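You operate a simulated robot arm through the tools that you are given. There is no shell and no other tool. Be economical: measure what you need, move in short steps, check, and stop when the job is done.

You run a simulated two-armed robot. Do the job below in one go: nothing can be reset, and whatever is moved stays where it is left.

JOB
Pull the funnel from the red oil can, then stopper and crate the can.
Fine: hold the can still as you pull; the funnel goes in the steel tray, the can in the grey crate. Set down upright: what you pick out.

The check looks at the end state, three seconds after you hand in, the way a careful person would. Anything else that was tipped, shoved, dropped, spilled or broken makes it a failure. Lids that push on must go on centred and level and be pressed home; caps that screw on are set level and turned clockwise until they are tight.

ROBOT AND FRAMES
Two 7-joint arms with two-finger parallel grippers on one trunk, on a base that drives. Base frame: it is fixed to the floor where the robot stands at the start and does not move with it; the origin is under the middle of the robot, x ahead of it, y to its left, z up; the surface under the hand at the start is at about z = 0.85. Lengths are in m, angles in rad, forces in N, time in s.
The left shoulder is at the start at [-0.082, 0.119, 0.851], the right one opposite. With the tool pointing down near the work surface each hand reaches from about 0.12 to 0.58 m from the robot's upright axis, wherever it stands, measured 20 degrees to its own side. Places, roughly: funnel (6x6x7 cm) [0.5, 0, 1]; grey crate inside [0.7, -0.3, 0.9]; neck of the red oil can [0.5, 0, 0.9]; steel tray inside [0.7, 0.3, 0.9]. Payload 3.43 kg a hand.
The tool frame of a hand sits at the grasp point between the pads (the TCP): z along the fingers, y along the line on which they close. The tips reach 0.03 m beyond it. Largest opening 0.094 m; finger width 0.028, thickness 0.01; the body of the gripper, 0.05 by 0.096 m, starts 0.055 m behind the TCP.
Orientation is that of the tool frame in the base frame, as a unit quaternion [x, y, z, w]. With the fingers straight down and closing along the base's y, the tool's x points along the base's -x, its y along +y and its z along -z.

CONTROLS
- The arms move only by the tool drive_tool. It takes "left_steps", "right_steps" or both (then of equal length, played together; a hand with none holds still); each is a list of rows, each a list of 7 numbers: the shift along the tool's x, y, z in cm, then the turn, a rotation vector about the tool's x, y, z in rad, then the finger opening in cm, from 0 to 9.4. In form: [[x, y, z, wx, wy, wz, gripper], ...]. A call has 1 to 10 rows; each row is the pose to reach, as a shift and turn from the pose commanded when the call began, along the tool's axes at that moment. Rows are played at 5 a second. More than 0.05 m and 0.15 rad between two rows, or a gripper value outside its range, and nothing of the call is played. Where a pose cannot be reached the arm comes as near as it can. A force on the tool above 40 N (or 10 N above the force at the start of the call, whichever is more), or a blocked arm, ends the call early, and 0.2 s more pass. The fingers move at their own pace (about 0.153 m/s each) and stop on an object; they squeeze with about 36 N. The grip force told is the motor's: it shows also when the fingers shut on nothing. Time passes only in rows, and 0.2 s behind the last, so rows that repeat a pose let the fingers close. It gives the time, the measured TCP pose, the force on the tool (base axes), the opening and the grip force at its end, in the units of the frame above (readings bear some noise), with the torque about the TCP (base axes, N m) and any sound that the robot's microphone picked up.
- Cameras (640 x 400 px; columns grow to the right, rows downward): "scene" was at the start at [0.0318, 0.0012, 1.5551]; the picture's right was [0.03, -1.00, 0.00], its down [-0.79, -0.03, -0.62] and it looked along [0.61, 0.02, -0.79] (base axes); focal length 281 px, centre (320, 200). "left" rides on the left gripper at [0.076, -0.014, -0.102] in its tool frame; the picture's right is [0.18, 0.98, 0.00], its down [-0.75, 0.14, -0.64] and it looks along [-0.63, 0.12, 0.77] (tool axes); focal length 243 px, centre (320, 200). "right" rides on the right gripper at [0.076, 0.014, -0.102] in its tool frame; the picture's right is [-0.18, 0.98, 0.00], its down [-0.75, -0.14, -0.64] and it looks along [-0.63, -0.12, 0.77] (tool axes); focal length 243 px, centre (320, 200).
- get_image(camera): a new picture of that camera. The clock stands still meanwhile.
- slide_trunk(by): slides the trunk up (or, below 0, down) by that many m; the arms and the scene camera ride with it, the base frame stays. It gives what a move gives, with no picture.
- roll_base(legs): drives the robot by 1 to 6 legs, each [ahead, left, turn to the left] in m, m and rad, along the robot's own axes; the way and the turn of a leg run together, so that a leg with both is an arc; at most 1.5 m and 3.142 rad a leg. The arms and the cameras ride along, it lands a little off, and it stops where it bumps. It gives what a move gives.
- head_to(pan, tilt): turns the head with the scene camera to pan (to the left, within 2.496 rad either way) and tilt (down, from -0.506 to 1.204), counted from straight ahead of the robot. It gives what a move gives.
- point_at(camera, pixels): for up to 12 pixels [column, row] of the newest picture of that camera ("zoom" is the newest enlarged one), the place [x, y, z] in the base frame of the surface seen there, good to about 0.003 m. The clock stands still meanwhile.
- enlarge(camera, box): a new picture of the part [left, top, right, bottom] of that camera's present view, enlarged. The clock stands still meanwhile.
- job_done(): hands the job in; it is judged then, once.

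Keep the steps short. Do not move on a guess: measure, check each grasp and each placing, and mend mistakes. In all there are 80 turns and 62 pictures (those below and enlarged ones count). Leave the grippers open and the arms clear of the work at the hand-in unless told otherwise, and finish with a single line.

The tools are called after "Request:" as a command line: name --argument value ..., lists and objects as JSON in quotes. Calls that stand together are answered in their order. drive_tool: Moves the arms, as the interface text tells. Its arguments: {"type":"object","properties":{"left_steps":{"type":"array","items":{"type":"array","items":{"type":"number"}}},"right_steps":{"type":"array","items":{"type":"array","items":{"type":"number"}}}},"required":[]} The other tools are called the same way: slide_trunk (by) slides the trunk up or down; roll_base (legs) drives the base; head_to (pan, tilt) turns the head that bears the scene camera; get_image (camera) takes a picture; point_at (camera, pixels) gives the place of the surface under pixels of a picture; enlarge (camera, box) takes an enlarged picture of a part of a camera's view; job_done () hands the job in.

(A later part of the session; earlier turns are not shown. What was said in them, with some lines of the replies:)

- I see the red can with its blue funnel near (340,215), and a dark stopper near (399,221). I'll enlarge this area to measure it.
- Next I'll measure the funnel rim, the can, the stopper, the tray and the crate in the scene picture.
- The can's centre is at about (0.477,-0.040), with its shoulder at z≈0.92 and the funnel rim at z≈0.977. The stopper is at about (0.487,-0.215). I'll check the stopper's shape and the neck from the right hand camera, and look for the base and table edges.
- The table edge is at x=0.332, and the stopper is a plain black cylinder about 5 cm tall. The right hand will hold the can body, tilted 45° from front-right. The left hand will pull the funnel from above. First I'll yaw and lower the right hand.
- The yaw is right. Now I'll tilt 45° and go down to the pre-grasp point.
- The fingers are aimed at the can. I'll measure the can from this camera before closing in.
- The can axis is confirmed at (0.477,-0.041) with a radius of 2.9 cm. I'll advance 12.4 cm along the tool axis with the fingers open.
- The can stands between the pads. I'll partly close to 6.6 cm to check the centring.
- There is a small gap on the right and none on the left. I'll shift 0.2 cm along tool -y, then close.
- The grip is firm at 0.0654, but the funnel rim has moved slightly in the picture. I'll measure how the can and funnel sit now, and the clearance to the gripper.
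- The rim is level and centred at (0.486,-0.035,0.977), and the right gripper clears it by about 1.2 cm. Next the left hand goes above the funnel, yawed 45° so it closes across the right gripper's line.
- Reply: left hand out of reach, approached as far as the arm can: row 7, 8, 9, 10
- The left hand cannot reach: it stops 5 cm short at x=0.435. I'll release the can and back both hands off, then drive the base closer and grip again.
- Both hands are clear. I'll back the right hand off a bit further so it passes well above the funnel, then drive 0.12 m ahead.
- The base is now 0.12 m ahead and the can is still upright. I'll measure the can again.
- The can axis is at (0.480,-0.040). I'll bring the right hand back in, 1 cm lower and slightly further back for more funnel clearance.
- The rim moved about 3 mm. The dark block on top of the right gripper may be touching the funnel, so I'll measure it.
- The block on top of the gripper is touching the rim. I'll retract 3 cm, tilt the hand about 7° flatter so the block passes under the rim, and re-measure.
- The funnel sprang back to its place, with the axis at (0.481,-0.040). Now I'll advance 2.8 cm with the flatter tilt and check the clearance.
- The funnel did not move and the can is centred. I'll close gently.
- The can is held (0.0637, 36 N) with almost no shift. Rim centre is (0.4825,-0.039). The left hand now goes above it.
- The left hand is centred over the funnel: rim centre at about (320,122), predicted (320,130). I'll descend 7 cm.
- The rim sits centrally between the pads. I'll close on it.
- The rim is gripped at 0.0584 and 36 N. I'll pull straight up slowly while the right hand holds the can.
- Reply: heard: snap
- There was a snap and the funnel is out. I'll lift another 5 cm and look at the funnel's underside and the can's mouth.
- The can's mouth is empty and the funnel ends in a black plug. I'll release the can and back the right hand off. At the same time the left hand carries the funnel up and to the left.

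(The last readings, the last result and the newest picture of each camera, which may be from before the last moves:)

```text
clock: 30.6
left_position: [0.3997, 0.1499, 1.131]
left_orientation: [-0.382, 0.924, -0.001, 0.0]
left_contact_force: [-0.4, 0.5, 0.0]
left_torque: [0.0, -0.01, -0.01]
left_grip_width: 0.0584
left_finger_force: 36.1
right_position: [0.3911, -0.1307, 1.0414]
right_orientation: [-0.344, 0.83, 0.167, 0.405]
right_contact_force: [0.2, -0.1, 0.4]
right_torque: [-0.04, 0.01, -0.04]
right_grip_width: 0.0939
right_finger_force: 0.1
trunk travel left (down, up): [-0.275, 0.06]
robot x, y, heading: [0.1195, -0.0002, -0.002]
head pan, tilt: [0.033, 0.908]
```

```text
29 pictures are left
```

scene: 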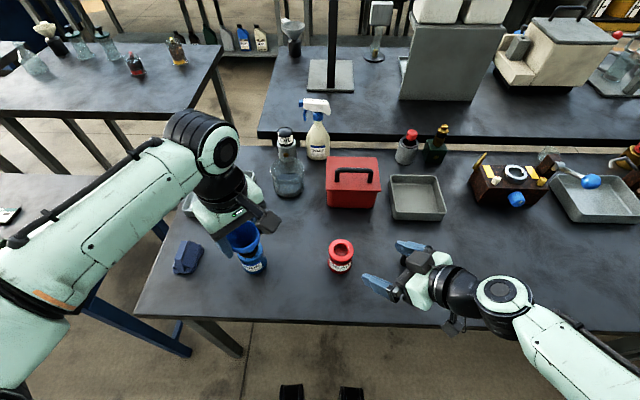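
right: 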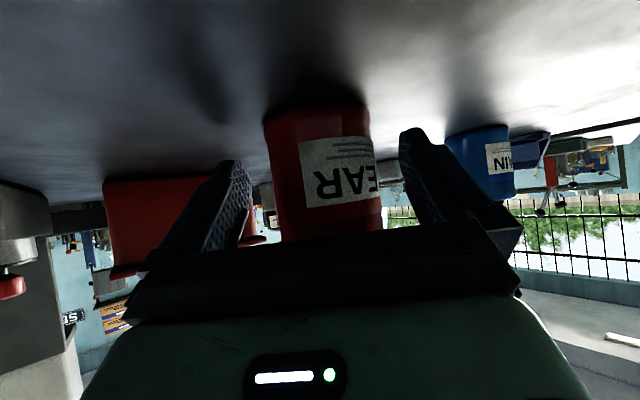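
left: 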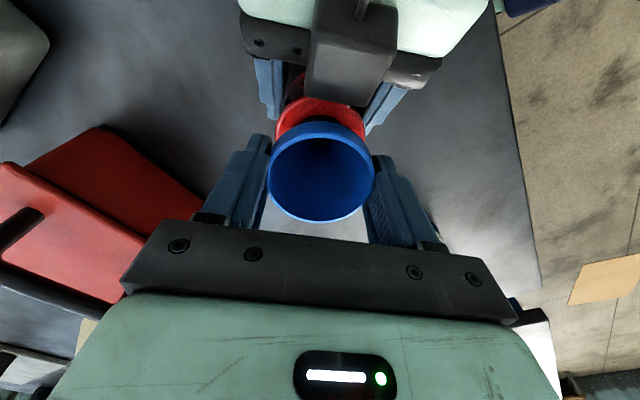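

The can stands free and upright. The tray is too far away, so I'll drive 0.11 m further ahead with both hands high.

Request:
roll_base --legs '[[0.11, 0, 0]]'

Request:
get_image --camera "scene"

```text
clock: 31.8
left_position: [0.5105, 0.1487, 1.1308]
left_orientation: [-0.382, 0.924, 0.0, 0.0]
left_contact_force: [0.5, -0.3, -0.5]
left_torque: [-0.01, 0.0, -0.01]
left_grip_width: 0.0585
left_finger_force: 35.9
right_position: [0.5009, -0.1318, 1.0412]
right_orientation: [-0.344, 0.831, 0.167, 0.405]
right_contact_force: [0.0, -0.1, -0.5]
right_torque: [-0.01, 0.02, 0.01]
right_grip_width: 0.094
right_finger_force: 0.0
trunk travel left (down, up): [-0.275, 0.06]
robot x, y, heading: [0.2279, -0.0024, -0.001]
head pan, tilt: [0.033, 0.908]
```

```text
28 pictures are left
```

scene: 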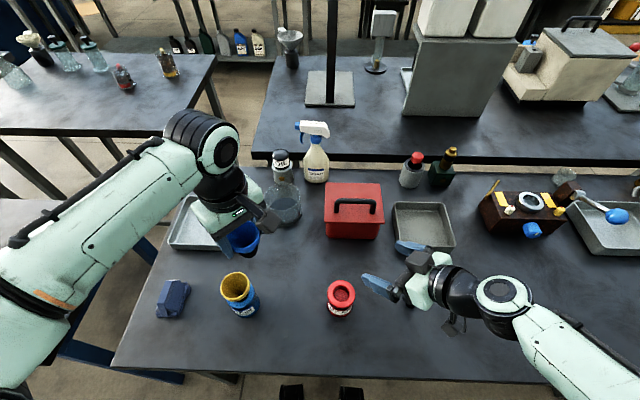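

It landed cleanly. I'll measure the tray, the crate, the can mouth and the stopper.

Request:
point_at --camera "scene" --pixels '[[190, 198], [170, 246], [196, 228], [214, 248], [395, 204], [447, 204], [424, 225], [455, 247], [343, 285], [343, 296], [331, 291], [355, 291]]'

Request:
enlarge --camera "scene" --box '[310, 260, 470, 360]'

Request:
get_image --camera "left"

```text
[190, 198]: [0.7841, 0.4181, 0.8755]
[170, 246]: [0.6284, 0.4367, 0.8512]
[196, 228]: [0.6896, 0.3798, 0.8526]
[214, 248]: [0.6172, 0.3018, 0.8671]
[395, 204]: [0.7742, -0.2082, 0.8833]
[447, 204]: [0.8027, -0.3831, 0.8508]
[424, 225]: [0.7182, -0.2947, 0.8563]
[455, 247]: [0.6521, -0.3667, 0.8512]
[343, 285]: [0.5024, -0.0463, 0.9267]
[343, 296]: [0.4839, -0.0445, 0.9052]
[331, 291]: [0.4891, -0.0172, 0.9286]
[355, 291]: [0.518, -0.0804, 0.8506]
```

```text
4.00 times, centred on (390, 310) of scene
```

zoom: 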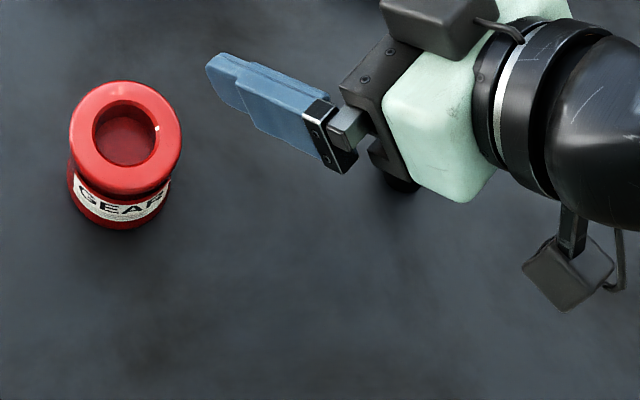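

```text
26 pictures are left
```

left: 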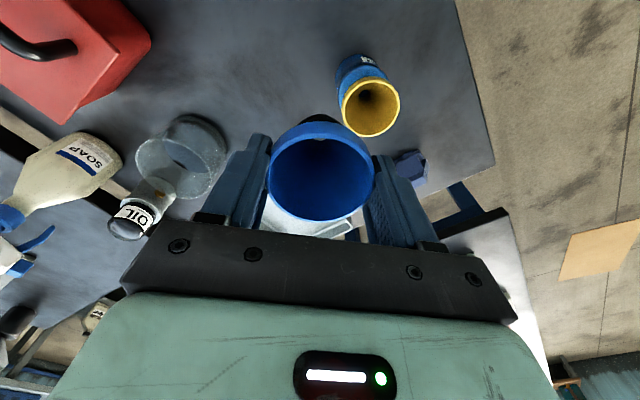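

Tray floor z≈0.853, spanning x 0.62–0.79 and y 0.24–0.43. The left hand carries the funnel to about (0.69,0.325) at z=1.00 above the tray.

Request:
drive_tool --left_steps '[[-2.5, 0, 1.3, 0, 0, 0, 4.5], [-5, 0, 2.6, 0, 0, 0, 4.5], [-7.6, 0, 3.9, 0, 0, 0, 4.5], [-10.2, 0, 5.2, 0, 0, 0, 4.5], [-12.7, 0, 6.5, 0, 0, 0, 4.5], [-15.2, 0, 7.8, 0, 0, 0, 4.5], [-17.8, 0, 9.1, 0, 0, 0, 4.5], [-20.4, -0.2, 10.4, 0, 0, 0, 4.5], [-23, -0.4, 12, 0, 0, 0, 4.5], [-25.3, -0.6, 13.1, 0, 0, 0, 4.5]]'

Request:
get_image --camera "scene"

Request:
get_image --camera "left"

```text
clock: 34.0
left_position: [0.6953, 0.3238, 1.0002]
left_orientation: [-0.381, 0.924, 0.0, 0.0]
left_contact_force: [0.9, -0.9, 0.1]
left_torque: [-0.03, 0.01, 0.01]
left_grip_width: 0.0583
left_finger_force: 35.9
right_position: [0.5016, -0.1315, 1.0406]
right_orientation: [-0.344, 0.83, 0.168, 0.405]
right_contact_force: [1.3, -0.1, -1.0]
right_torque: [-0.01, 0.01, -0.01]
right_grip_width: 0.094
right_finger_force: 0.0
trunk travel left (down, up): [-0.275, 0.06]
robot x, y, heading: [0.23, -0.0017, -0.004]
head pan, tilt: [0.033, 0.908]
```

```text
25 pictures are left
```

scene: 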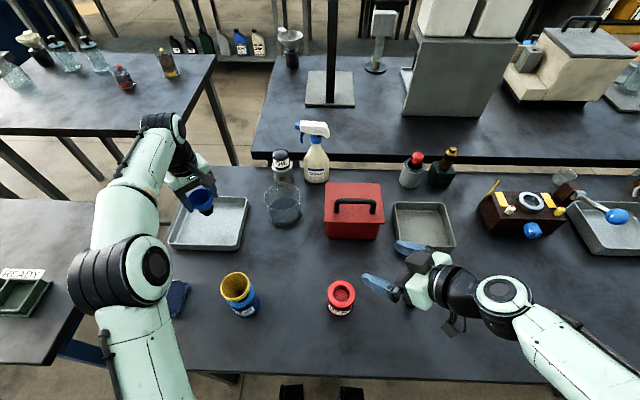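

```text
24 pictures are left
```

left: 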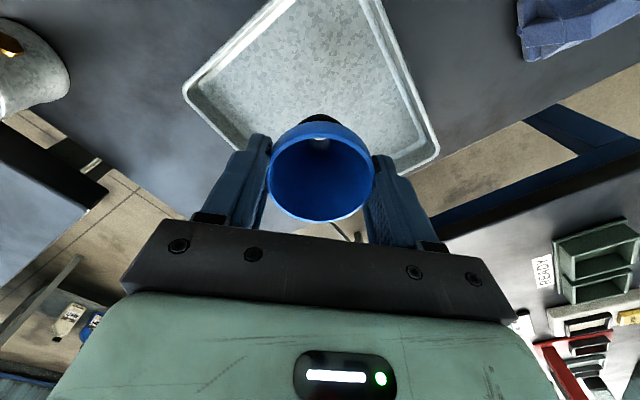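

The point beneath (0.695,0.324) is near the tray's middle. I'll lower 6.5 cm, then creep down to contact.

Request:
drive_tool --left_steps '[[0, 0, 2, 0, 0, 0, 4.5], [0, 0, 4, 0, 0, 0, 4.5], [0, 0, 5.5, 0, 0, 0, 4.5], [0, 0, 6.3, 0, 0, 0, 4.5], [0, 0, 6.6, 0, 0, 0, 4.5], [0, 0, 6.8, 0, 0, 0, 4.5], [0, 0, 6.8, 0, 0, 0, 4.5]]'

Request:
enlarge --camera "scene" --box '[140, 160, 300, 260]'

```text
clock: 35.6
left_position: [0.6948, 0.3225, 0.9306]
left_orientation: [-0.382, 0.924, -0.001, 0.001]
left_contact_force: [-0.7, -0.3, -0.2]
left_torque: [-0.01, 0.01, -0.03]
left_grip_width: 0.0584
left_finger_force: 36.2
right_position: [0.5015, -0.132, 1.0412]
right_orientation: [-0.343, 0.831, 0.167, 0.405]
right_contact_force: [0.0, 0.3, 0.1]
right_torque: [0.01, 0.0, -0.05]
right_grip_width: 0.094
right_finger_force: 0.0
trunk travel left (down, up): [-0.275, 0.06]
robot x, y, heading: [0.2271, -0.0005, -0.002]
head pan, tilt: [0.033, 0.908]
```

```text
4.00 times, centred on (220, 210) of scene
```

zoom: 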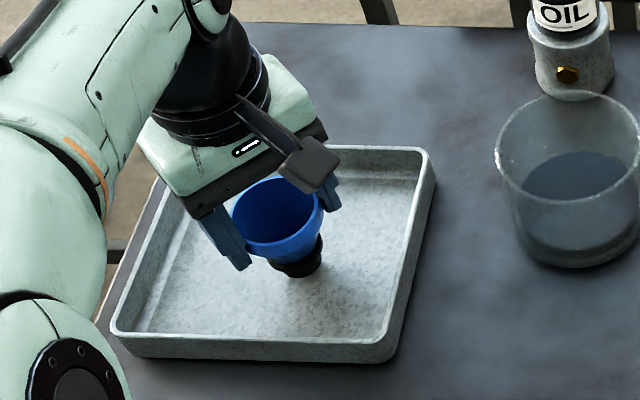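

No contact force yet. I'll creep down in 1 mm steps and watch the force.

Request:
drive_tool --left_steps '[[0, 0, 0.1, 0, 0, 0, 4.5], [0, 0, 0.2, 0, 0, 0, 4.5], [0, 0, 0.3, 0, 0, 0, 4.5], [0, 0, 0.4, 0, 0, 0, 4.5]]'

```text
clock: 36.6
left_position: [0.6927, 0.3225, 0.928]
left_orientation: [-0.382, 0.924, 0.0, 0.0]
left_contact_force: [0.1, -0.2, -0.4]
left_torque: [0.03, -0.01, 0.0]
left_grip_width: 0.0586
left_finger_force: 35.9
right_position: [0.5012, -0.1311, 1.0411]
right_orientation: [-0.344, 0.83, 0.168, 0.405]
right_contact_force: [-0.3, 0.1, 0.3]
right_torque: [0.03, -0.02, -0.02]
right_grip_width: 0.0941
right_finger_force: 0.1
trunk travel left (down, up): [-0.275, 0.06]
robot x, y, heading: [0.2279, -0.0006, 0.005]
head pan, tilt: [0.033, 0.908]
```

Still no contact. I'll creep further.

Request:
drive_tool --left_steps '[[0, 0, 0.1, 0, 0, 0, 4.5], [0, 0, 0.2, 0, 0, 0, 4.5], [0, 0, 0.3, 0, 0, 0, 4.5], [0, 0, 0.4, 0, 0, 0, 4.5], [0, 0, 0.5, 0, 0, 0, 4.5]]'

Request:
enlarge --camera "scene" --box '[180, 190, 260, 240]'

```text
clock: 37.8
left_position: [0.6943, 0.3232, 0.9268]
left_orientation: [-0.383, 0.924, -0.001, 0.005]
left_contact_force: [-2.2, 0.3, 29.8]
left_torque: [0.04, 0.18, -0.02]
left_grip_width: 0.0585
left_finger_force: 36.3
right_position: [0.499, -0.1323, 1.042]
right_orientation: [-0.344, 0.83, 0.168, 0.406]
right_contact_force: [0.6, 0.0, -0.5]
right_torque: [0.03, 0.02, -0.03]
right_grip_width: 0.094
right_finger_force: 0.1
trunk travel left (down, up): [-0.275, 0.06]
robot x, y, heading: [0.2271, -0.0009, 0.003]
head pan, tilt: [0.033, 0.908]
```

```text
8.00 times, centred on (220, 215) of scene
```

zoom: 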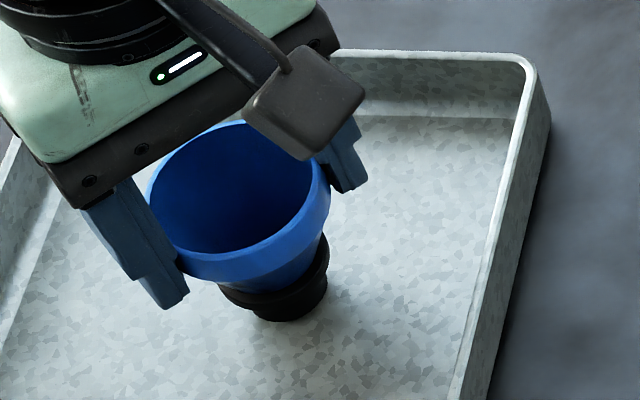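

The plug stands on the floor with 30 N of contact. I'll ease off 3 mm, open gently and rise.

Request:
drive_tool --left_steps '[[0, 0, -0.2, 0, 0, 0, 4.5], [0, 0, -0.3, 0, 0, 0, 4.5], [0, 0, -0.3, 0, 0, 0, 5.6], [0, 0, -0.3, 0, 0, 0, 6.1], [0, 0, -0.3, 0, 0, 0, 6.6], [0, 0, -0.3, 0, 0, 0, 7.4], [0, 0, -0.3, 0, 0, 0, 8.4], [0, 0, -0.3, 0, 0, 0, 8.4]]'

Request:
get_image --camera "left"

```text
clock: 39.6
left_position: [0.6945, 0.323, 0.9262]
left_orientation: [-0.382, 0.924, 0.0, 0.0]
left_contact_force: [0.3, 0.3, -0.4]
left_torque: [-0.01, 0.01, 0.02]
left_grip_width: 0.084
left_finger_force: 0.1
right_position: [0.5011, -0.1326, 1.0403]
right_orientation: [-0.344, 0.83, 0.168, 0.405]
right_contact_force: [-0.1, 0.6, 0.7]
right_torque: [0.0, -0.02, 0.01]
right_grip_width: 0.0942
right_finger_force: 0.0
trunk travel left (down, up): [-0.275, 0.06]
robot x, y, heading: [0.226, 0.0004, 0.002]
head pan, tilt: [0.033, 0.908]
```

```text
21 pictures are left
```

left: 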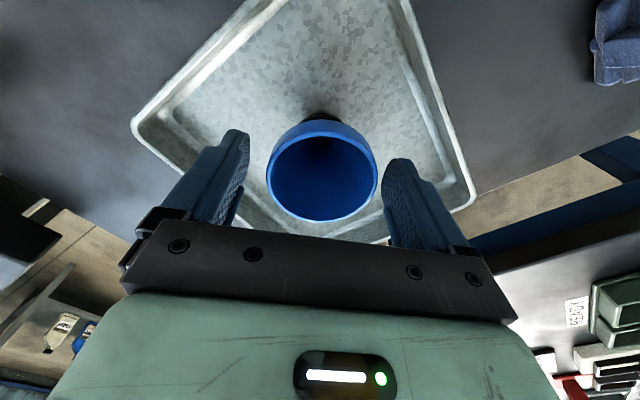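

The funnel stands upright and released. The left hand rises and withdraws, while the right hand turns back to pointing down above the stopper.

Request:
drive_tool --left_steps '[[0, 0, -2.5, 0, 0, 0, 8.4], [0, 0, -5, 0, 0, 0, 8.4], [0, 0, -7.5, 0, 0, 0, 8.4], [3.5, 1, -9.5, 0, 0, 0, 8.4], [7, 2, -11.5, 0, 0, 0, 8.4], [10.5, 3, -13.5, 0, 0, 0, 8.4], [14, 4, -15.5, 0, 0, 0, 8.4], [17.5, 5, -17.5, 0, 0, 0, 8.4], [21, 6, -19, 0, 0, 0, 8.4], [24.5, 7, -20, 0, 0, 0, 8.4]]' --right_steps '[[0.4, -0.5, -0.5, 0, 0.091, 0, 6], [0.8, -1, -1, 0, 0.182, 0, 6], [1.2, -1.5, -1.5, 0, 0.272, 0, 6], [1.6, -2, -2, 0, 0.363, 0, 6], [2, -2.5, -2.5, 0, 0.454, 0, 6], [2.4, -3, -3, 0, 0.544, 0, 6], [2.8, -3.6, -3.6, 0, 0.635, 0, 6], [3.2, -4.1, -4.1, 0, 0.726, 0, 6], [3.6, -4.6, -4.6, 0, 0.816, 0, 6], [4, -5.1, -5.1, 0, 0.907, 0, 6]]'

Request:
get_image --camera "right"

Request:
get_image --camera "scene"

```text
clock: 41.8
left_position: [0.4699, 0.2001, 1.1249]
left_orientation: [-0.383, 0.924, 0.0, -0.001]
left_contact_force: [-0.3, -0.1, -0.5]
left_torque: [-0.01, -0.01, -0.01]
left_grip_width: 0.084
left_finger_force: 0.1
right_position: [0.4915, -0.2133, 1.0413]
right_orientation: [-0.382, 0.924, 0.0, -0.001]
right_contact_force: [-0.4, 0.2, -0.1]
right_torque: [0.0, 0.02, 0.01]
right_grip_width: 0.0598
right_finger_force: 0.0
trunk travel left (down, up): [-0.275, 0.06]
robot x, y, heading: [0.23, 0.0003, 0.002]
head pan, tilt: [0.033, 0.908]
```

```text
20 pictures are left
```

right: 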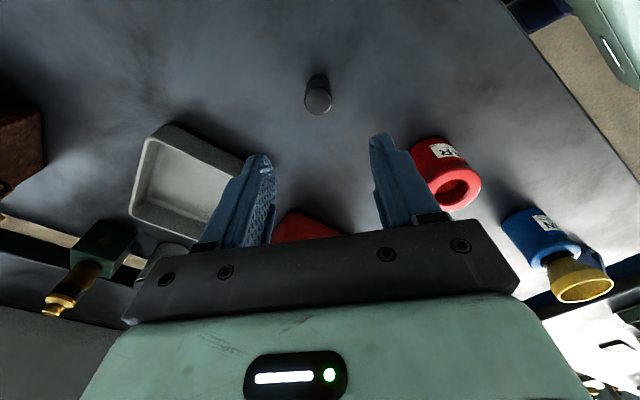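

```text
19 pictures are left
```

scene: 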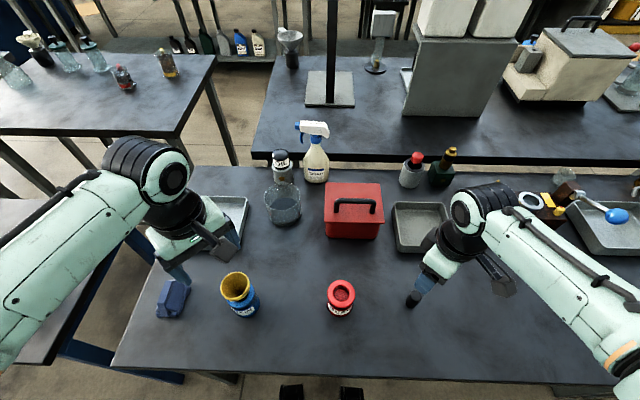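

The stopper's top appears at (319,97), near the expected axis point (320,102). I'll measure the stopper and the can's mouth precisely.

Request:
point_at --camera "right" --pixels '[[306, 97], [331, 97], [319, 86], [319, 111], [319, 99], [444, 190], [474, 190], [459, 179], [459, 203]]'

Request:
enlarge --camera "right" --box '[400, 130, 500, 220]'

Request:
point_at --camera "scene" --pixels '[[335, 291], [351, 291], [343, 283], [343, 297.5], [343, 303], [330, 290], [356, 290]]'

```text
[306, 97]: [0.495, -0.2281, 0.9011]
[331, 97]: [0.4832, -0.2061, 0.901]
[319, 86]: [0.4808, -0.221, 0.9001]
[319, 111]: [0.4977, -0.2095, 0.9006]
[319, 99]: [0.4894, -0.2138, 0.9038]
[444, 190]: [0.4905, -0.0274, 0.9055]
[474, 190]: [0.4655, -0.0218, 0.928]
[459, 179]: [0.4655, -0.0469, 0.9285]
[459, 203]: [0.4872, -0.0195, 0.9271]
```

```text
4.44 times, centred on (450, 175) of right
```

zoom: 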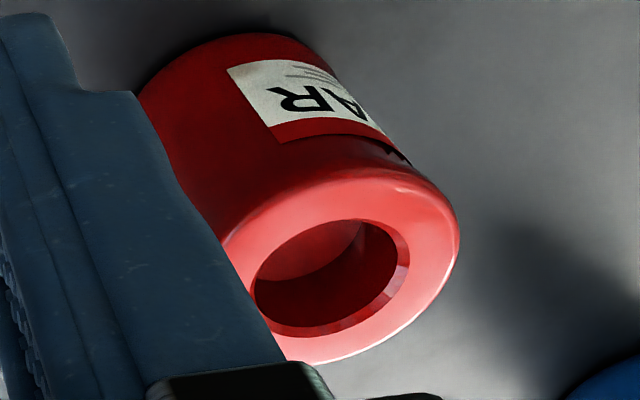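

```text
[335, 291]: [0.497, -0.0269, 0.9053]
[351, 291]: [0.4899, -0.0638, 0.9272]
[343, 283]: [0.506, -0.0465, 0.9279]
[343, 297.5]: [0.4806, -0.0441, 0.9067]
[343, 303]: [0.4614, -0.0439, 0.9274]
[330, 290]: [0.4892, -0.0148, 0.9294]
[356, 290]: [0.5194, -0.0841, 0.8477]
```

The stopper centre is (0.489,-0.215), its top is at z=0.904 and it is about 2.5 cm wide. The can's mouth is a 2.2 cm deep socket. I'll descend around the stopper with 6 cm opening.

Request:
drive_tool --right_steps '[[0.3, 0, 3, 0, 0, 0, 6], [0.3, 0, 6, 0, 0, 0, 6], [0.3, 0, 8.5, 0, 0, 0, 6], [0.3, 0, 10.5, 0, 0, 0, 6], [0.3, 0, 12, 0, 0, 0, 6], [0.3, 0, 13.3, 0, 0, 0, 6], [0.3, 0, 13.3, 0, 0, 0, 6]]'

Request:
get_image --camera "right"

```text
clock: 43.4
left_position: [0.4715, 0.1994, 1.1256]
left_orientation: [-0.382, 0.924, 0.0, 0.001]
left_contact_force: [-1.2, -0.5, -0.4]
left_torque: [-0.02, -0.01, -0.01]
left_grip_width: 0.0842
left_finger_force: 0.1
right_position: [0.4888, -0.2148, 0.9068]
right_orientation: [-0.382, 0.924, 0.001, 0.0]
right_contact_force: [0.2, -0.3, -0.1]
right_torque: [-0.02, 0.0, 0.02]
right_grip_width: 0.0602
right_finger_force: 0.1
trunk travel left (down, up): [-0.275, 0.06]
robot x, y, heading: [0.2227, -0.0013, 0.002]
head pan, tilt: [0.033, 0.908]
```

```text
17 pictures are left
```

right: 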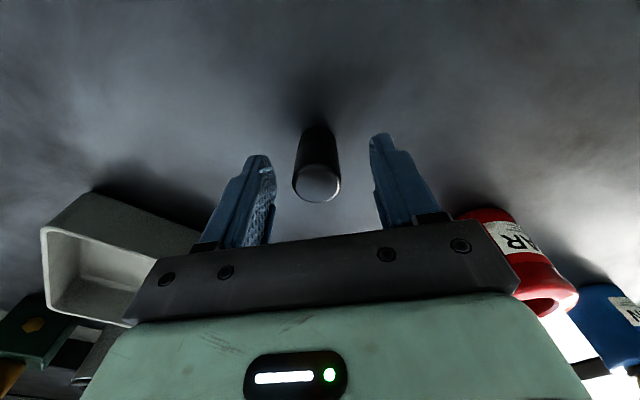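

It's centred (column 318, finger gap 275–372). I'll close and lift 6 cm.

Request:
drive_tool --right_steps '[[0, 0, 0, 0, 0, 0, 4], [0, 0, 0, 0, 0, 0, 3], [0, 0, 0, 0, 0, 0, 2.4], [0, 0, 0, 0, 0, 0, 1.5], [0, 0, 0, 0, 0, 0, 1.2], [0, 0, 0, 0, 0, 0, 1.2], [0, 0, -2, 0, 0, 0, 1.2], [0, 0, -5, 0, 0, 0, 1.2], [0, 0, -9, 0, 0, 0, 1.2], [0, 0, -9, 0, 0, 0, 1.2]]'

Request:
enlarge --camera "scene" --box '[310, 240, 470, 340]'

```text
clock: 45.6
left_position: [0.4709, 0.1988, 1.1245]
left_orientation: [-0.382, 0.924, 0.0, -0.001]
left_contact_force: [0.1, -0.1, -0.1]
left_torque: [-0.02, 0.03, 0.0]
left_grip_width: 0.0837
left_finger_force: 0.0
right_position: [0.4897, -0.2141, 0.9979]
right_orientation: [-0.382, 0.924, 0.0, 0.002]
right_contact_force: [0.2, 0.1, -0.6]
right_torque: [0.02, 0.02, 0.0]
right_grip_width: 0.0257
right_finger_force: 35.6
trunk travel left (down, up): [-0.275, 0.06]
robot x, y, heading: [0.2253, 0.0013, 0.002]
head pan, tilt: [0.033, 0.908]
```

```text
4.00 times, centred on (390, 290) of scene
```

zoom: 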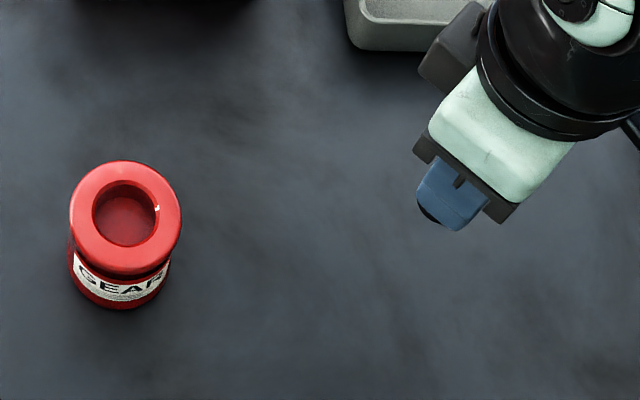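

The stopper is held, with a diameter of 0.0257. I'll measure the mouth's edges to fix its centre.

Request:
point_at --camera "zoom" --pixels '[[88, 212], [161, 212], [125, 176], [125, 252], [74, 214], [178, 214], [126, 165], [126, 270], [125, 225], [110, 190], [145, 238], [98, 238]]'

```text
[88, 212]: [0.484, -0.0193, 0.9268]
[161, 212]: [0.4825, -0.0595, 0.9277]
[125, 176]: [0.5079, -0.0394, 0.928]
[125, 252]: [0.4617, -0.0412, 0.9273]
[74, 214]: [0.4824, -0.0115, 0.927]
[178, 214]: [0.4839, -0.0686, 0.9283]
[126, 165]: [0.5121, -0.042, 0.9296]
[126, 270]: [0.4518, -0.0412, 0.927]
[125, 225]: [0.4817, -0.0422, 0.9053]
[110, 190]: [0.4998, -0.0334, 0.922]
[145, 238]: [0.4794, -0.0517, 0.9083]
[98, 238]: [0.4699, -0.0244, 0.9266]
```

The mouth centre is (0.483,-0.040) with its lip at z=0.927. I'll carry the stopper above it, with the bottom about 4 cm above the lip.

Request:
drive_tool --right_steps '[[0, 0, -1.5, 0, 0, 0, 1.2], [0, 0, -3, 0, 0, 0, 1.2], [-2, 2.1, -3, 0, 0, 0, 1.2], [-4, 4.3, -3, 0, 0, 0, 1.2], [-6, 6.4, -3, 0, 0, 0, 1.2], [-8, 8.6, -3, 0, 0, 0, 1.2], [-10, 10.8, -3, 0, 0, 0, 1.2], [-11.8, 12.75, -3, 0, 0, 0, 1.2], [-11.8, 12.75, -3, 0, 0, 0, 1.2]]'

Request:
get_image --camera "right"

Request:
enlarge --camera "scene" --box '[280, 220, 440, 320]'

```text
clock: 47.6
left_position: [0.4711, 0.199, 1.1253]
left_orientation: [-0.382, 0.924, 0.001, 0.001]
left_contact_force: [-0.2, 0.2, 0.1]
left_torque: [0.01, 0.01, 0.01]
left_grip_width: 0.084
left_finger_force: 0.0
right_position: [0.4806, -0.0406, 1.0287]
right_orientation: [-0.382, 0.924, 0.001, 0.001]
right_contact_force: [-0.5, 0.8, 0.1]
right_torque: [-0.04, -0.02, 0.0]
right_grip_width: 0.0256
right_finger_force: 36.2
trunk travel left (down, up): [-0.275, 0.06]
robot x, y, heading: [0.227, 0.0006, -0.0]
head pan, tilt: [0.033, 0.908]
```

```text
15 pictures are left
```

right: 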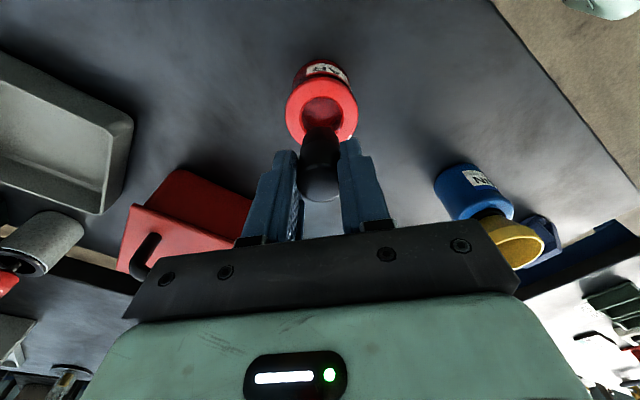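

```text
4.00 times, centred on (360, 270) of scene
```

zoom: 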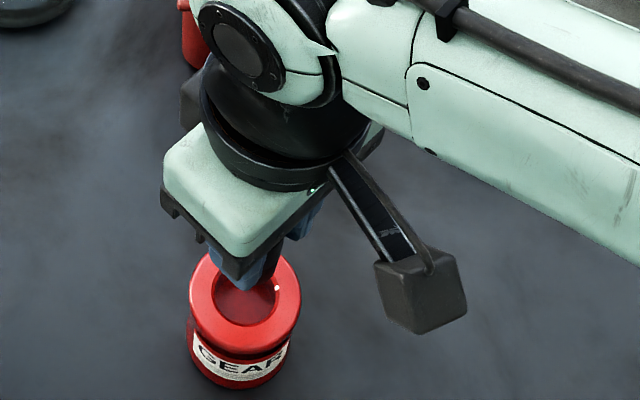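

I'll check the alignment in the hand's own camera, enlarged.

Request:
enlarge --camera "right" --box '[256, 50, 384, 210]'

Request:
point_at --camera "right" --pixels '[[288, 105], [355, 105], [321, 84], [300, 132], [345, 132]]'

```text
2.50 times, centred on (320, 130) of right
```

zoom: 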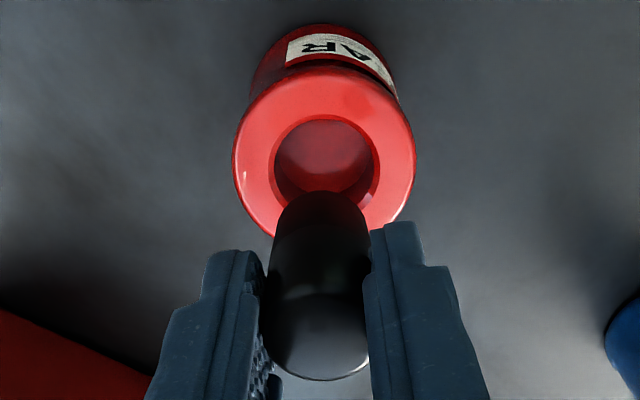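

```text
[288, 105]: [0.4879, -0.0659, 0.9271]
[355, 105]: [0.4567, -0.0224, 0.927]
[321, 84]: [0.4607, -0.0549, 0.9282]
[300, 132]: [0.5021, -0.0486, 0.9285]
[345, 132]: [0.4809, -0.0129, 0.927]
```

Alignment is within about 1 mm, and the mouth has a chamfer. I'll nudge +0.08 cm in tool y and lower until just inside the lip.

Request:
drive_tool --right_steps '[[0, 0.08, 1, 0, 0, 0, 1.2], [0, 0.08, 2, 0, 0, 0, 1.2], [0, 0.08, 3, 0, 0, 0, 1.2], [0, 0.08, 3.8, 0, 0, 0, 1.2], [0, 0.08, 4.3, 0, 0, 0, 1.2], [0, 0.08, 4.6, 0, 0, 0, 1.2], [0, 0.08, 4.9, 0, 0, 0, 1.2]]'

Request:
enlarge --camera "right" --box '[240, 100, 400, 260]'

```text
clock: 49.2
left_position: [0.4701, 0.1998, 1.1254]
left_orientation: [-0.381, 0.924, -0.001, 0.0]
left_contact_force: [0.3, -1.1, 0.7]
left_torque: [-0.04, 0.02, -0.01]
left_grip_width: 0.0837
left_finger_force: 0.0
right_position: [0.4822, -0.0409, 0.9786]
right_orientation: [-0.382, 0.924, 0.0, 0.0]
right_contact_force: [-0.7, 0.4, -0.4]
right_torque: [0.04, 0.04, 0.04]
right_grip_width: 0.0257
right_finger_force: 36.4
trunk travel left (down, up): [-0.275, 0.06]
robot x, y, heading: [0.2249, -0.0023, 0.0]
head pan, tilt: [0.033, 0.908]
```

```text
2.50 times, centred on (320, 180) of right
```

zoom: 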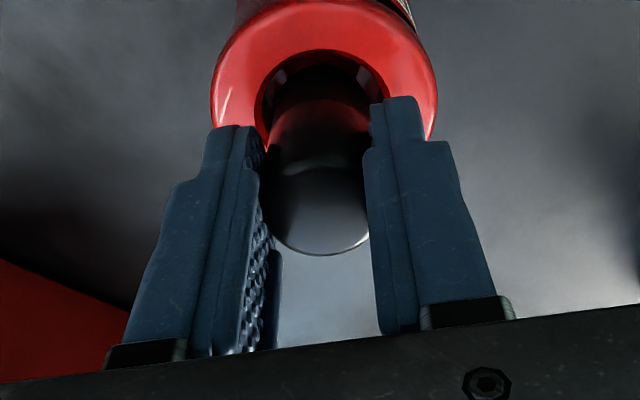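

The stopper's end is inside the mouth without contact. I'll keep lowering, and the force limit will stop me at the seat.

Request:
drive_tool --right_steps '[[0, 0.05, 0.3, 0, 0, 0, 1.2], [0, 0.05, 0.6, 0, 0, 0, 1.2], [0, 0.05, 0.9, 0, 0, 0, 1.2], [0, 0.05, 1.1, 0, 0, 0, 1.2], [0, 0.05, 1.3, 0, 0, 0, 1.2], [0, 0.05, 1.5, 0, 0, 0, 1.2], [0, 0.05, 1.7, 0, 0, 0, 1.2], [0, 0.05, 1.9, 0, 0, 0, 1.2]]'

```text
clock: 51.0
left_position: [0.4695, 0.1996, 1.1247]
left_orientation: [-0.381, 0.924, -0.001, 0.001]
left_contact_force: [-0.2, -0.5, -1.0]
left_torque: [0.03, 0.0, 0.03]
left_grip_width: 0.084
left_finger_force: 0.2
right_position: [0.4812, -0.0399, 0.9622]
right_orientation: [-0.383, 0.924, 0.0, 0.004]
right_contact_force: [-2.5, -3.8, 36.6]
right_torque: [-0.11, 0.14, 0.0]
right_grip_width: 0.0259
right_finger_force: 35.8
trunk travel left (down, up): [-0.275, 0.06]
robot x, y, heading: [0.2246, 0.0009, 0.002]
head pan, tilt: [0.033, 0.908]
```

There is 37 N at TCP z=0.962, so the stopper's bottom is at about 0.903, the socket floor. I'll ease off, open, rise and inspect.

Request:
drive_tool --right_steps '[[0, 0, -0.2, 0, 0, 0, 1.2], [0, 0, -0.2, 0, 0, 0, 2.8], [0, 0, -0.2, 0, 0, 0, 3.6], [0, 0, -0.2, 0, 0, 0, 4.5], [0, 0, -2, 0, 0, 0, 4.5], [0, 0, -4, 0, 0, 0, 4.5], [0, 0, -6, 0, 0, 0, 4.5], [0, 0, -7.5, 0, 0, 0, 4.5]]'

Request:
get_image --camera "right"

Request:
point_at --camera "right" --pixels '[[319, 115], [319, 125], [319, 132], [319, 140], [310, 125], [330, 125]]'

```text
clock: 52.8
left_position: [0.4709, 0.1999, 1.1244]
left_orientation: [-0.382, 0.924, 0.0, 0.001]
left_contact_force: [0.2, -0.2, 0.0]
left_torque: [-0.03, -0.02, 0.01]
left_grip_width: 0.0841
left_finger_force: 0.1
right_position: [0.4823, -0.0406, 1.0353]
right_orientation: [-0.382, 0.924, 0.0, 0.0]
right_contact_force: [-0.3, -1.0, -0.1]
right_torque: [-0.02, -0.01, -0.02]
right_grip_width: 0.0451
right_finger_force: 0.1
trunk travel left (down, up): [-0.275, 0.06]
robot x, y, heading: [0.2261, -0.002, 0.005]
head pan, tilt: [0.033, 0.908]
```

```text
11 pictures are left
```

right: 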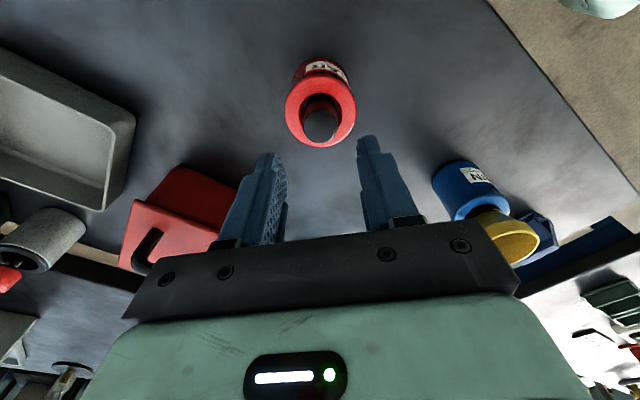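

```text
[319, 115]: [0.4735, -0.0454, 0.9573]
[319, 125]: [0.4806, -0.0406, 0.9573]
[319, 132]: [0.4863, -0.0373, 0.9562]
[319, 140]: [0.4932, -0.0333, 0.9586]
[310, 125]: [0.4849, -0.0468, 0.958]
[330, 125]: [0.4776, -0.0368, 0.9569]
```

The stopper is level, with its top at z=0.957 on the axis. I'll close the fingers and press on its top to drive it home.

Request:
drive_tool --right_steps '[[0, 0, 0, 0, 0, 0, 0], [0, 0, 1.5, 0, 0, 0, 0], [0, 0, 3, 0, 0, 0, 0], [0, 0, 4, 0, 0, 0, 0], [0, 0, 4.5, 0, 0, 0, 0], [0, 0, 4.8, 0, 0, 0, 0], [0, 0, 5.1, 0, 0, 0, 0], [0, 0, 5.4, 0, 0, 0, 0], [0, 0, 5.7, 0, 0, 0, 0], [0, 0, 6, 0, 0, 0, 0]]'

```text
clock: 54.6
left_position: [0.4693, 0.1988, 1.1248]
left_orientation: [-0.382, 0.924, 0.0, 0.0]
left_contact_force: [-0.7, 0.0, -0.3]
left_torque: [0.01, 0.0, -0.01]
left_grip_width: 0.0842
left_finger_force: 0.0
right_position: [0.4832, -0.0405, 0.987]
right_orientation: [-0.382, 0.924, 0.0, 0.006]
right_contact_force: [-4.7, -3.2, 18.5]
right_torque: [-0.25, 0.36, 0.04]
right_grip_width: 0.0001
right_finger_force: 33.0
trunk travel left (down, up): [-0.275, 0.06]
robot x, y, heading: [0.2266, 0.0005, -0.003]
head pan, tilt: [0.033, 0.908]
stopped in row 8 (right hand): the force on the tool passed its limit at 46 N (the readings are from after the stop); the commanded pose is now the measured one
```

The press reached 46 N with no further travel (top still at 0.957), so the stopper is home. I'll rise, open wide, and descend around the can body to TCP z≈0.912.

Request:
drive_tool --right_steps '[[0, 0, -2.5, 0, 0, 0, 0], [0, 0, -5.5, 0, 0, 0, 5], [0, 0, -5.5, 0, 0, 0, 9.4], [0, 0, -5.5, 0, 0, 0, 9.4], [0, 0, -2.5, 0, 0, 0, 9.4], [0, 0, 0.5, 0, 0, 0, 9.4], [0, 0, 3, 0, 0, 0, 9.4], [0, 0, 5.5, 0, 0, 0, 9.4], [0, 0, 7.4, 0, 0, 0, 9.4], [0, 0, 7.4, 0, 0, 0, 9.4]]'

Request:
get_image --camera "right"

```text
clock: 56.8
left_position: [0.4702, 0.1985, 1.1246]
left_orientation: [-0.382, 0.924, 0.0, 0.001]
left_contact_force: [-0.7, -0.4, -0.4]
left_torque: [0.03, -0.01, -0.05]
left_grip_width: 0.0839
left_finger_force: 0.0
right_position: [0.4824, -0.0386, 0.9125]
right_orientation: [-0.382, 0.924, 0.0, 0.005]
right_contact_force: [0.7, -0.4, 0.1]
right_torque: [0.01, -0.02, 0.02]
right_grip_width: 0.0941
right_finger_force: 0.1
trunk travel left (down, up): [-0.275, 0.06]
robot x, y, heading: [0.2288, -0.0013, -0.009]
head pan, tilt: [0.033, 0.908]
```

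```text
10 pictures are left
```

right: 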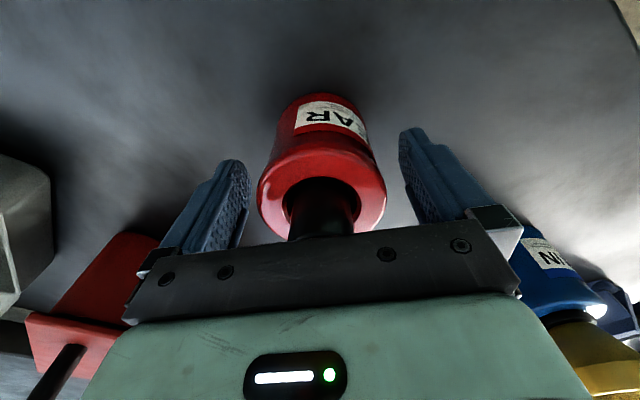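

The can is centred between the fingers. I'll close and lift 9 cm.

Request:
drive_tool --right_steps '[[0, 0, 0, 0, 0, 0, 7.2], [0, 0, 0, 0, 0, 0, 6.2], [0, 0, 0, 0, 0, 0, 5.5], [0, 0, 0, 0, 0, 0, 4.5], [0, 0, 0, 0, 0, 0, 4.5], [0, 0, -1, 0, 0, 0, 4.5], [0, 0, -3, 0, 0, 0, 4.5], [0, 0, -6, 0, 0, 0, 4.5], [0, 0, -9, 0, 0, 0, 4.5], [0, 0, -9, 0, 0, 0, 4.5]]'

Request:
get_image --camera "scene"

```text
clock: 59.0
left_position: [0.4706, 0.1986, 1.1246]
left_orientation: [-0.383, 0.924, 0.0, 0.0]
left_contact_force: [0.1, 0.6, -0.1]
left_torque: [-0.02, 0.01, -0.01]
left_grip_width: 0.0844
left_finger_force: 0.1
right_position: [0.4823, -0.0399, 1.0021]
right_orientation: [-0.383, 0.924, 0.0, 0.004]
right_contact_force: [-0.2, -0.3, -3.0]
right_torque: [0.0, 0.03, 0.03]
right_grip_width: 0.0644
right_finger_force: 36.3
trunk travel left (down, up): [-0.275, 0.06]
robot x, y, heading: [0.2268, 0.0013, 0.005]
head pan, tilt: [0.033, 0.908]
```

```text
9 pictures are left
```

scene: 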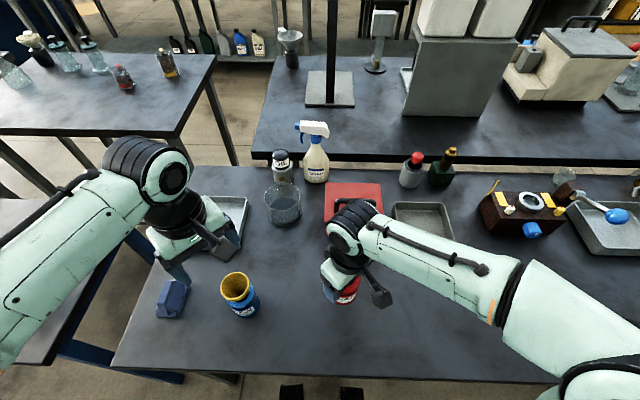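

The can is lifted and held (weight about 3 N). I'll re-measure the crate's corners and floor before moving.

Request:
point_at --camera "scene" --pixels '[[395, 205], [446, 204], [424, 218], [435, 230], [448, 225], [410, 225], [382, 190], [380, 215]]'

```text
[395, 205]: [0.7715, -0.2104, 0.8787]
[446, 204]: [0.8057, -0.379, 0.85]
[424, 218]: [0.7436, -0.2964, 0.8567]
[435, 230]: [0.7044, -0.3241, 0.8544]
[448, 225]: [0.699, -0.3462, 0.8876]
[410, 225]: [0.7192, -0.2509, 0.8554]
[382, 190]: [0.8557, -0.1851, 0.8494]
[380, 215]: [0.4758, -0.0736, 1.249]
```

The crate's inside is centred at about (0.708,-0.285), with the floor at 0.855 and the rim at about 0.888. I'll carry the can there, passing around the red toolbox.

Request:
drive_tool --right_steps '[[1.6, -3.5, 0, 0, 0, 0, 4.5], [3.2, -7, 0, 0, 0, 0, 4.5], [4.8, -10.5, 0, 0, 0, 0, 4.5], [6.4, -14, 0, 0, 0, 0, 4.5], [7.9, -17.5, 0, 0, 0, 0, 4.5], [6.6, -20.7, 0, 0, 0, 0, 4.5], [5.3, -23.9, 0.2, 0, 0, 0, 4.5], [4, -27.1, 0.4, 0, 0, 0, 4.5], [2.7, -30.2, 0.6, 0, 0, 0, 4.5], [1.35, -33.3, 0.8, 0, 0, 0, 4.5]]'

Request:
get_image --camera "scene"

```text
clock: 61.2
left_position: [0.4711, 0.1994, 1.1251]
left_orientation: [-0.382, 0.924, 0.0, 0.0]
left_contact_force: [0.3, 0.5, -0.5]
left_torque: [0.0, 0.03, 0.01]
left_grip_width: 0.0839
left_finger_force: 0.1
right_position: [0.7096, -0.2857, 0.9927]
right_orientation: [-0.383, 0.924, 0.0, 0.004]
right_contact_force: [0.6, -0.1, -3.3]
right_torque: [0.0, 0.01, -0.02]
right_grip_width: 0.0643
right_finger_force: 35.6
trunk travel left (down, up): [-0.275, 0.06]
robot x, y, heading: [0.2282, -0.0001, -0.0]
head pan, tilt: [0.033, 0.908]
```

```text
8 pictures are left
```

scene: 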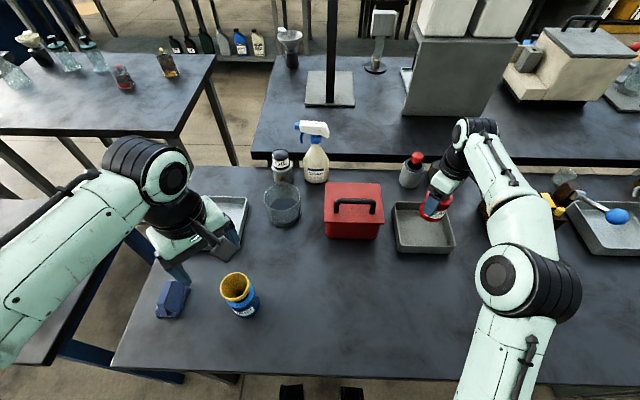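

It is over the crate's middle. I'll lower 7 cm, then creep.

Request:
drive_tool --right_steps '[[0, 0, 2, 0, 0, 0, 4.5], [0, 0, 4, 0, 0, 0, 4.5], [0, 0, 5.5, 0, 0, 0, 4.5], [0, 0, 6.4, 0, 0, 0, 4.5], [0, 0, 6.8, 0, 0, 0, 4.5], [0, 0, 7.0, 0, 0, 0, 4.5], [0, 0, 7.2, 0, 0, 0, 4.5], [0, 0, 7.4, 0, 0, 0, 4.5], [0, 0, 7.6, 0, 0, 0, 4.5]]'

Request:
enlarge --camera "scene" --box '[370, 180, 490, 260]'

```text
clock: 63.2
left_position: [0.4708, 0.2006, 1.1244]
left_orientation: [-0.382, 0.924, 0.0, 0.001]
left_contact_force: [-0.9, -0.3, 0.7]
left_torque: [0.0, 0.0, -0.02]
left_grip_width: 0.084
left_finger_force: 0.1
right_position: [0.7114, -0.2861, 0.9182]
right_orientation: [-0.382, 0.924, 0.0, 0.005]
right_contact_force: [0.0, -0.2, -3.2]
right_torque: [0.02, -0.01, 0.0]
right_grip_width: 0.0641
right_finger_force: 35.7
trunk travel left (down, up): [-0.275, 0.06]
robot x, y, heading: [0.2308, 0.0009, 0.001]
head pan, tilt: [0.033, 0.908]
```

```text
5.00 times, centred on (430, 220) of scene
```

zoom: 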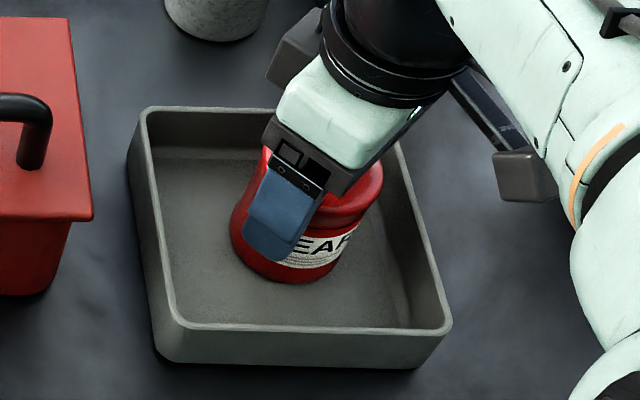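

The can is inside and upright, with no contact yet (-3.2 N is its weight). I'll creep down 1 mm at a time.

Request:
drive_tool --right_steps '[[0, 0, 0.1, 0, 0, 0, 4.5], [0, 0, 0.2, 0, 0, 0, 4.5], [0, 0, 0.3, 0, 0, 0, 4.5]]'

```text
clock: 64.0
left_position: [0.4699, 0.1989, 1.1259]
left_orientation: [-0.383, 0.924, -0.001, 0.0]
left_contact_force: [-0.1, 0.6, 0.1]
left_torque: [0.02, 0.03, 0.0]
left_grip_width: 0.0841
left_finger_force: 0.0
right_position: [0.7092, -0.2859, 0.9194]
right_orientation: [-0.382, 0.924, -0.001, 0.006]
right_contact_force: [-0.4, -0.1, 11.5]
right_torque: [0.1, 0.47, 0.02]
right_grip_width: 0.0642
right_finger_force: 36.0
trunk travel left (down, up): [-0.275, 0.06]
robot x, y, heading: [0.2283, -0.0007, -0.001]
head pan, tilt: [0.033, 0.908]
```

The can is in contact with the crate floor. I'll ease up 1 mm, open gently and rise, backing off along tool +x so the fingers straddle the stopper.

Request:
drive_tool --right_steps '[[0, 0, -0.1, 0, 0, 0, 4.5], [0, 0, -0.1, 0, 0, 0, 6.6], [0, 0, -0.1, 0, 0, 0, 7.2], [0, 0, -0.1, 0, 0, 0, 7.8], [0, 0, -0.1, 0, 0, 0, 7.8], [0, 0, -2, 0, 0, 0, 7.8], [0, 0, -4, 0, 0, 0, 7.8], [0, 0, -6, 0, 0, 0, 7.8], [0, 0, -8, 0, 0, 0, 7.8], [1, 0, -8.8, 0, 0, 0, 7.8]]'

Request:
get_image --camera "right"

```text
clock: 66.2
left_position: [0.4705, 0.199, 1.1243]
left_orientation: [-0.382, 0.924, 0.0, 0.0]
left_contact_force: [0.5, -0.2, 0.6]
left_torque: [0.03, -0.03, 0.0]
left_grip_width: 0.0839
left_finger_force: 0.1
right_position: [0.7013, -0.2913, 1.0038]
right_orientation: [-0.381, 0.924, 0.0, 0.005]
right_contact_force: [-0.7, -0.6, -0.2]
right_torque: [-0.01, 0.04, 0.02]
right_grip_width: 0.0782
right_finger_force: 0.1
trunk travel left (down, up): [-0.275, 0.06]
robot x, y, heading: [0.2266, -0.0022, -0.003]
head pan, tilt: [0.033, 0.908]
```

```text
6 pictures are left
```

right: 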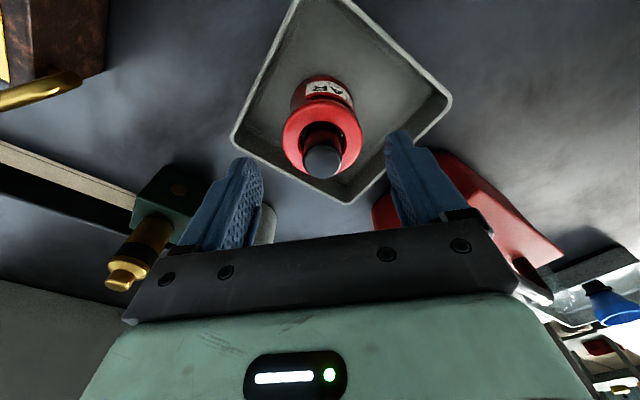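

The can stands upright and stoppered in the crate. I'll withdraw the right hand up and back.

Request:
drive_tool --right_steps '[[3, 0, -1.5, 0, 0, 0, 7.8], [6, 0, -3, 0, 0, 0, 8.4], [8, 3, -5, 0, 0, 0, 8.4], [10.5, 6, -7, 0, 0, 0, 8.4], [13, 9, -9, 0, 0, 0, 8.4], [15, 12, -11, 0, 0, 0, 8.4]]'

Request:
get_image --camera "scene"

Request:
enlarge --camera "scene" --box '[370, 180, 490, 260]'

```text
clock: 67.6
left_position: [0.4698, 0.1997, 1.1254]
left_orientation: [-0.382, 0.924, -0.001, 0.0]
left_contact_force: [-0.7, -0.2, -1.2]
left_torque: [0.01, -0.01, -0.05]
left_grip_width: 0.0838
left_finger_force: 0.1
right_position: [0.5096, -0.3128, 1.1131]
right_orientation: [-0.381, 0.924, 0.0, 0.005]
right_contact_force: [0.5, 0.6, 0.6]
right_torque: [-0.01, 0.0, -0.03]
right_grip_width: 0.0839
right_finger_force: 0.1
trunk travel left (down, up): [-0.275, 0.06]
robot x, y, heading: [0.2301, -0.0001, 0.004]
head pan, tilt: [0.033, 0.908]
```

```text
5 pictures are left
```

scene: 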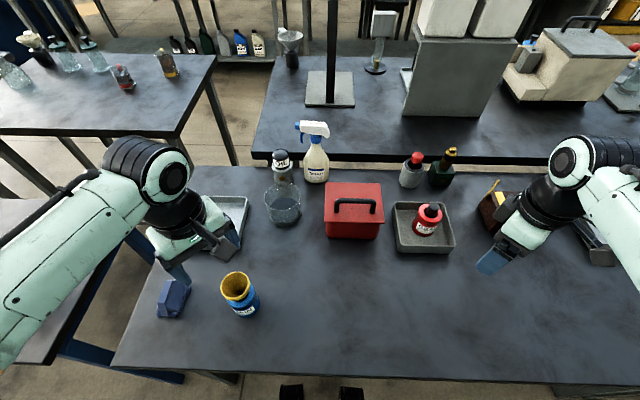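

```text
5.00 times, centred on (430, 220) of scene
```

zoom: 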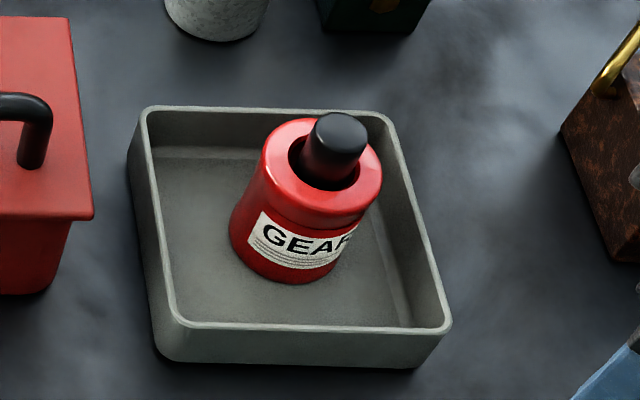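

Both look right. I'll check the seating depth and the level of the can and stopper by measurement.

Request:
point_at --camera "zoom" --pixels '[[340, 128], [322, 135], [360, 135], [275, 180], [320, 205], [370, 185], [300, 122], [295, 165], [325, 187], [290, 270]]'

Request:
enlarge --camera "scene" --box '[405, 195, 453, 225]'

```text
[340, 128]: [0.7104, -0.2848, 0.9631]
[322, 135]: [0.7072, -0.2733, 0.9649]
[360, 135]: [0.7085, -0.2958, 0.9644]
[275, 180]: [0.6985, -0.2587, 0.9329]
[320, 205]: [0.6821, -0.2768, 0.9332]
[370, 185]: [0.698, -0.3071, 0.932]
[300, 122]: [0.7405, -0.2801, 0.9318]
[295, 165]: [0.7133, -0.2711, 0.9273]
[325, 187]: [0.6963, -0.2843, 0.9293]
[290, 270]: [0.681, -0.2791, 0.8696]
```

```text
13.33 times, centred on (429, 210) of scene
```

zoom: 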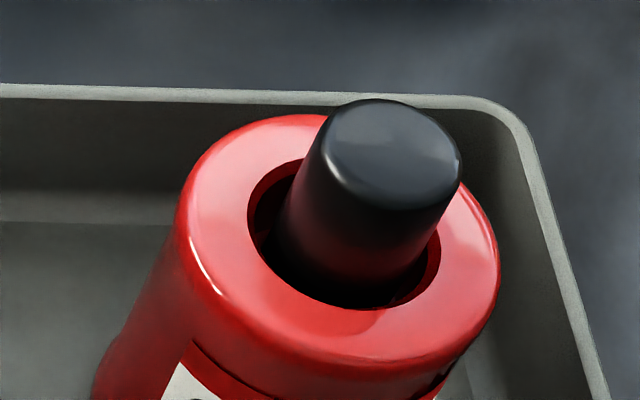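

The stopper is level (0.963–0.965), centred, and about 2.4 cm deep, right at the socket floor. I'll pull the left hand clear so I can check the funnel in the tray.

Request:
drive_tool --left_steps '[[2, 2, -1, 0, 0, 0, 8.4], [4, 4, -2, 0, 0, 0, 8.4], [6, 6, -3, 0, 0, 0, 8.4], [8, 8, -4, 0, 0, 0, 8.4], [9, 9, -4, 0, 0, 0, 8.4]]'

Request:
get_image --camera "scene"

```text
clock: 68.8
left_position: [0.343, 0.2001, 1.1644]
left_orientation: [-0.382, 0.924, 0.0, 0.0]
left_contact_force: [0.2, -0.3, 0.3]
left_torque: [0.0, 0.0, 0.0]
left_grip_width: 0.0841
left_finger_force: 0.0
right_position: [0.5107, -0.3141, 1.1125]
right_orientation: [-0.382, 0.924, 0.0, 0.004]
right_contact_force: [-0.2, -0.1, -0.1]
right_torque: [-0.03, 0.02, 0.02]
right_grip_width: 0.0839
right_finger_force: 0.1
trunk travel left (down, up): [-0.275, 0.06]
robot x, y, heading: [0.2275, 0.0021, -0.003]
head pan, tilt: [0.033, 0.908]
```

```text
2 pictures are left
```

scene: 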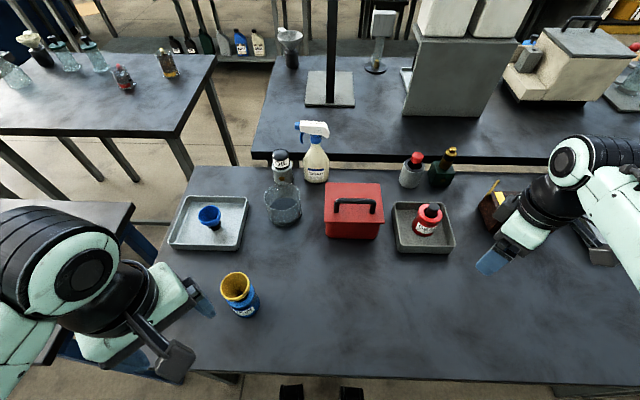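

The funnel stands upright in the tray at (209,217). The can stands stoppered in the crate at (428,220). Everything else is in place, both grippers are open and the arms are clear, so I'll hand in.

Request:
job_done

```text
The job is handed in.
```

The job is handed in: the funnel is upright in the steel tray, and the red can is upright in the grey crate with its stopper pressed to the bottom of the socket, though no click was heard.
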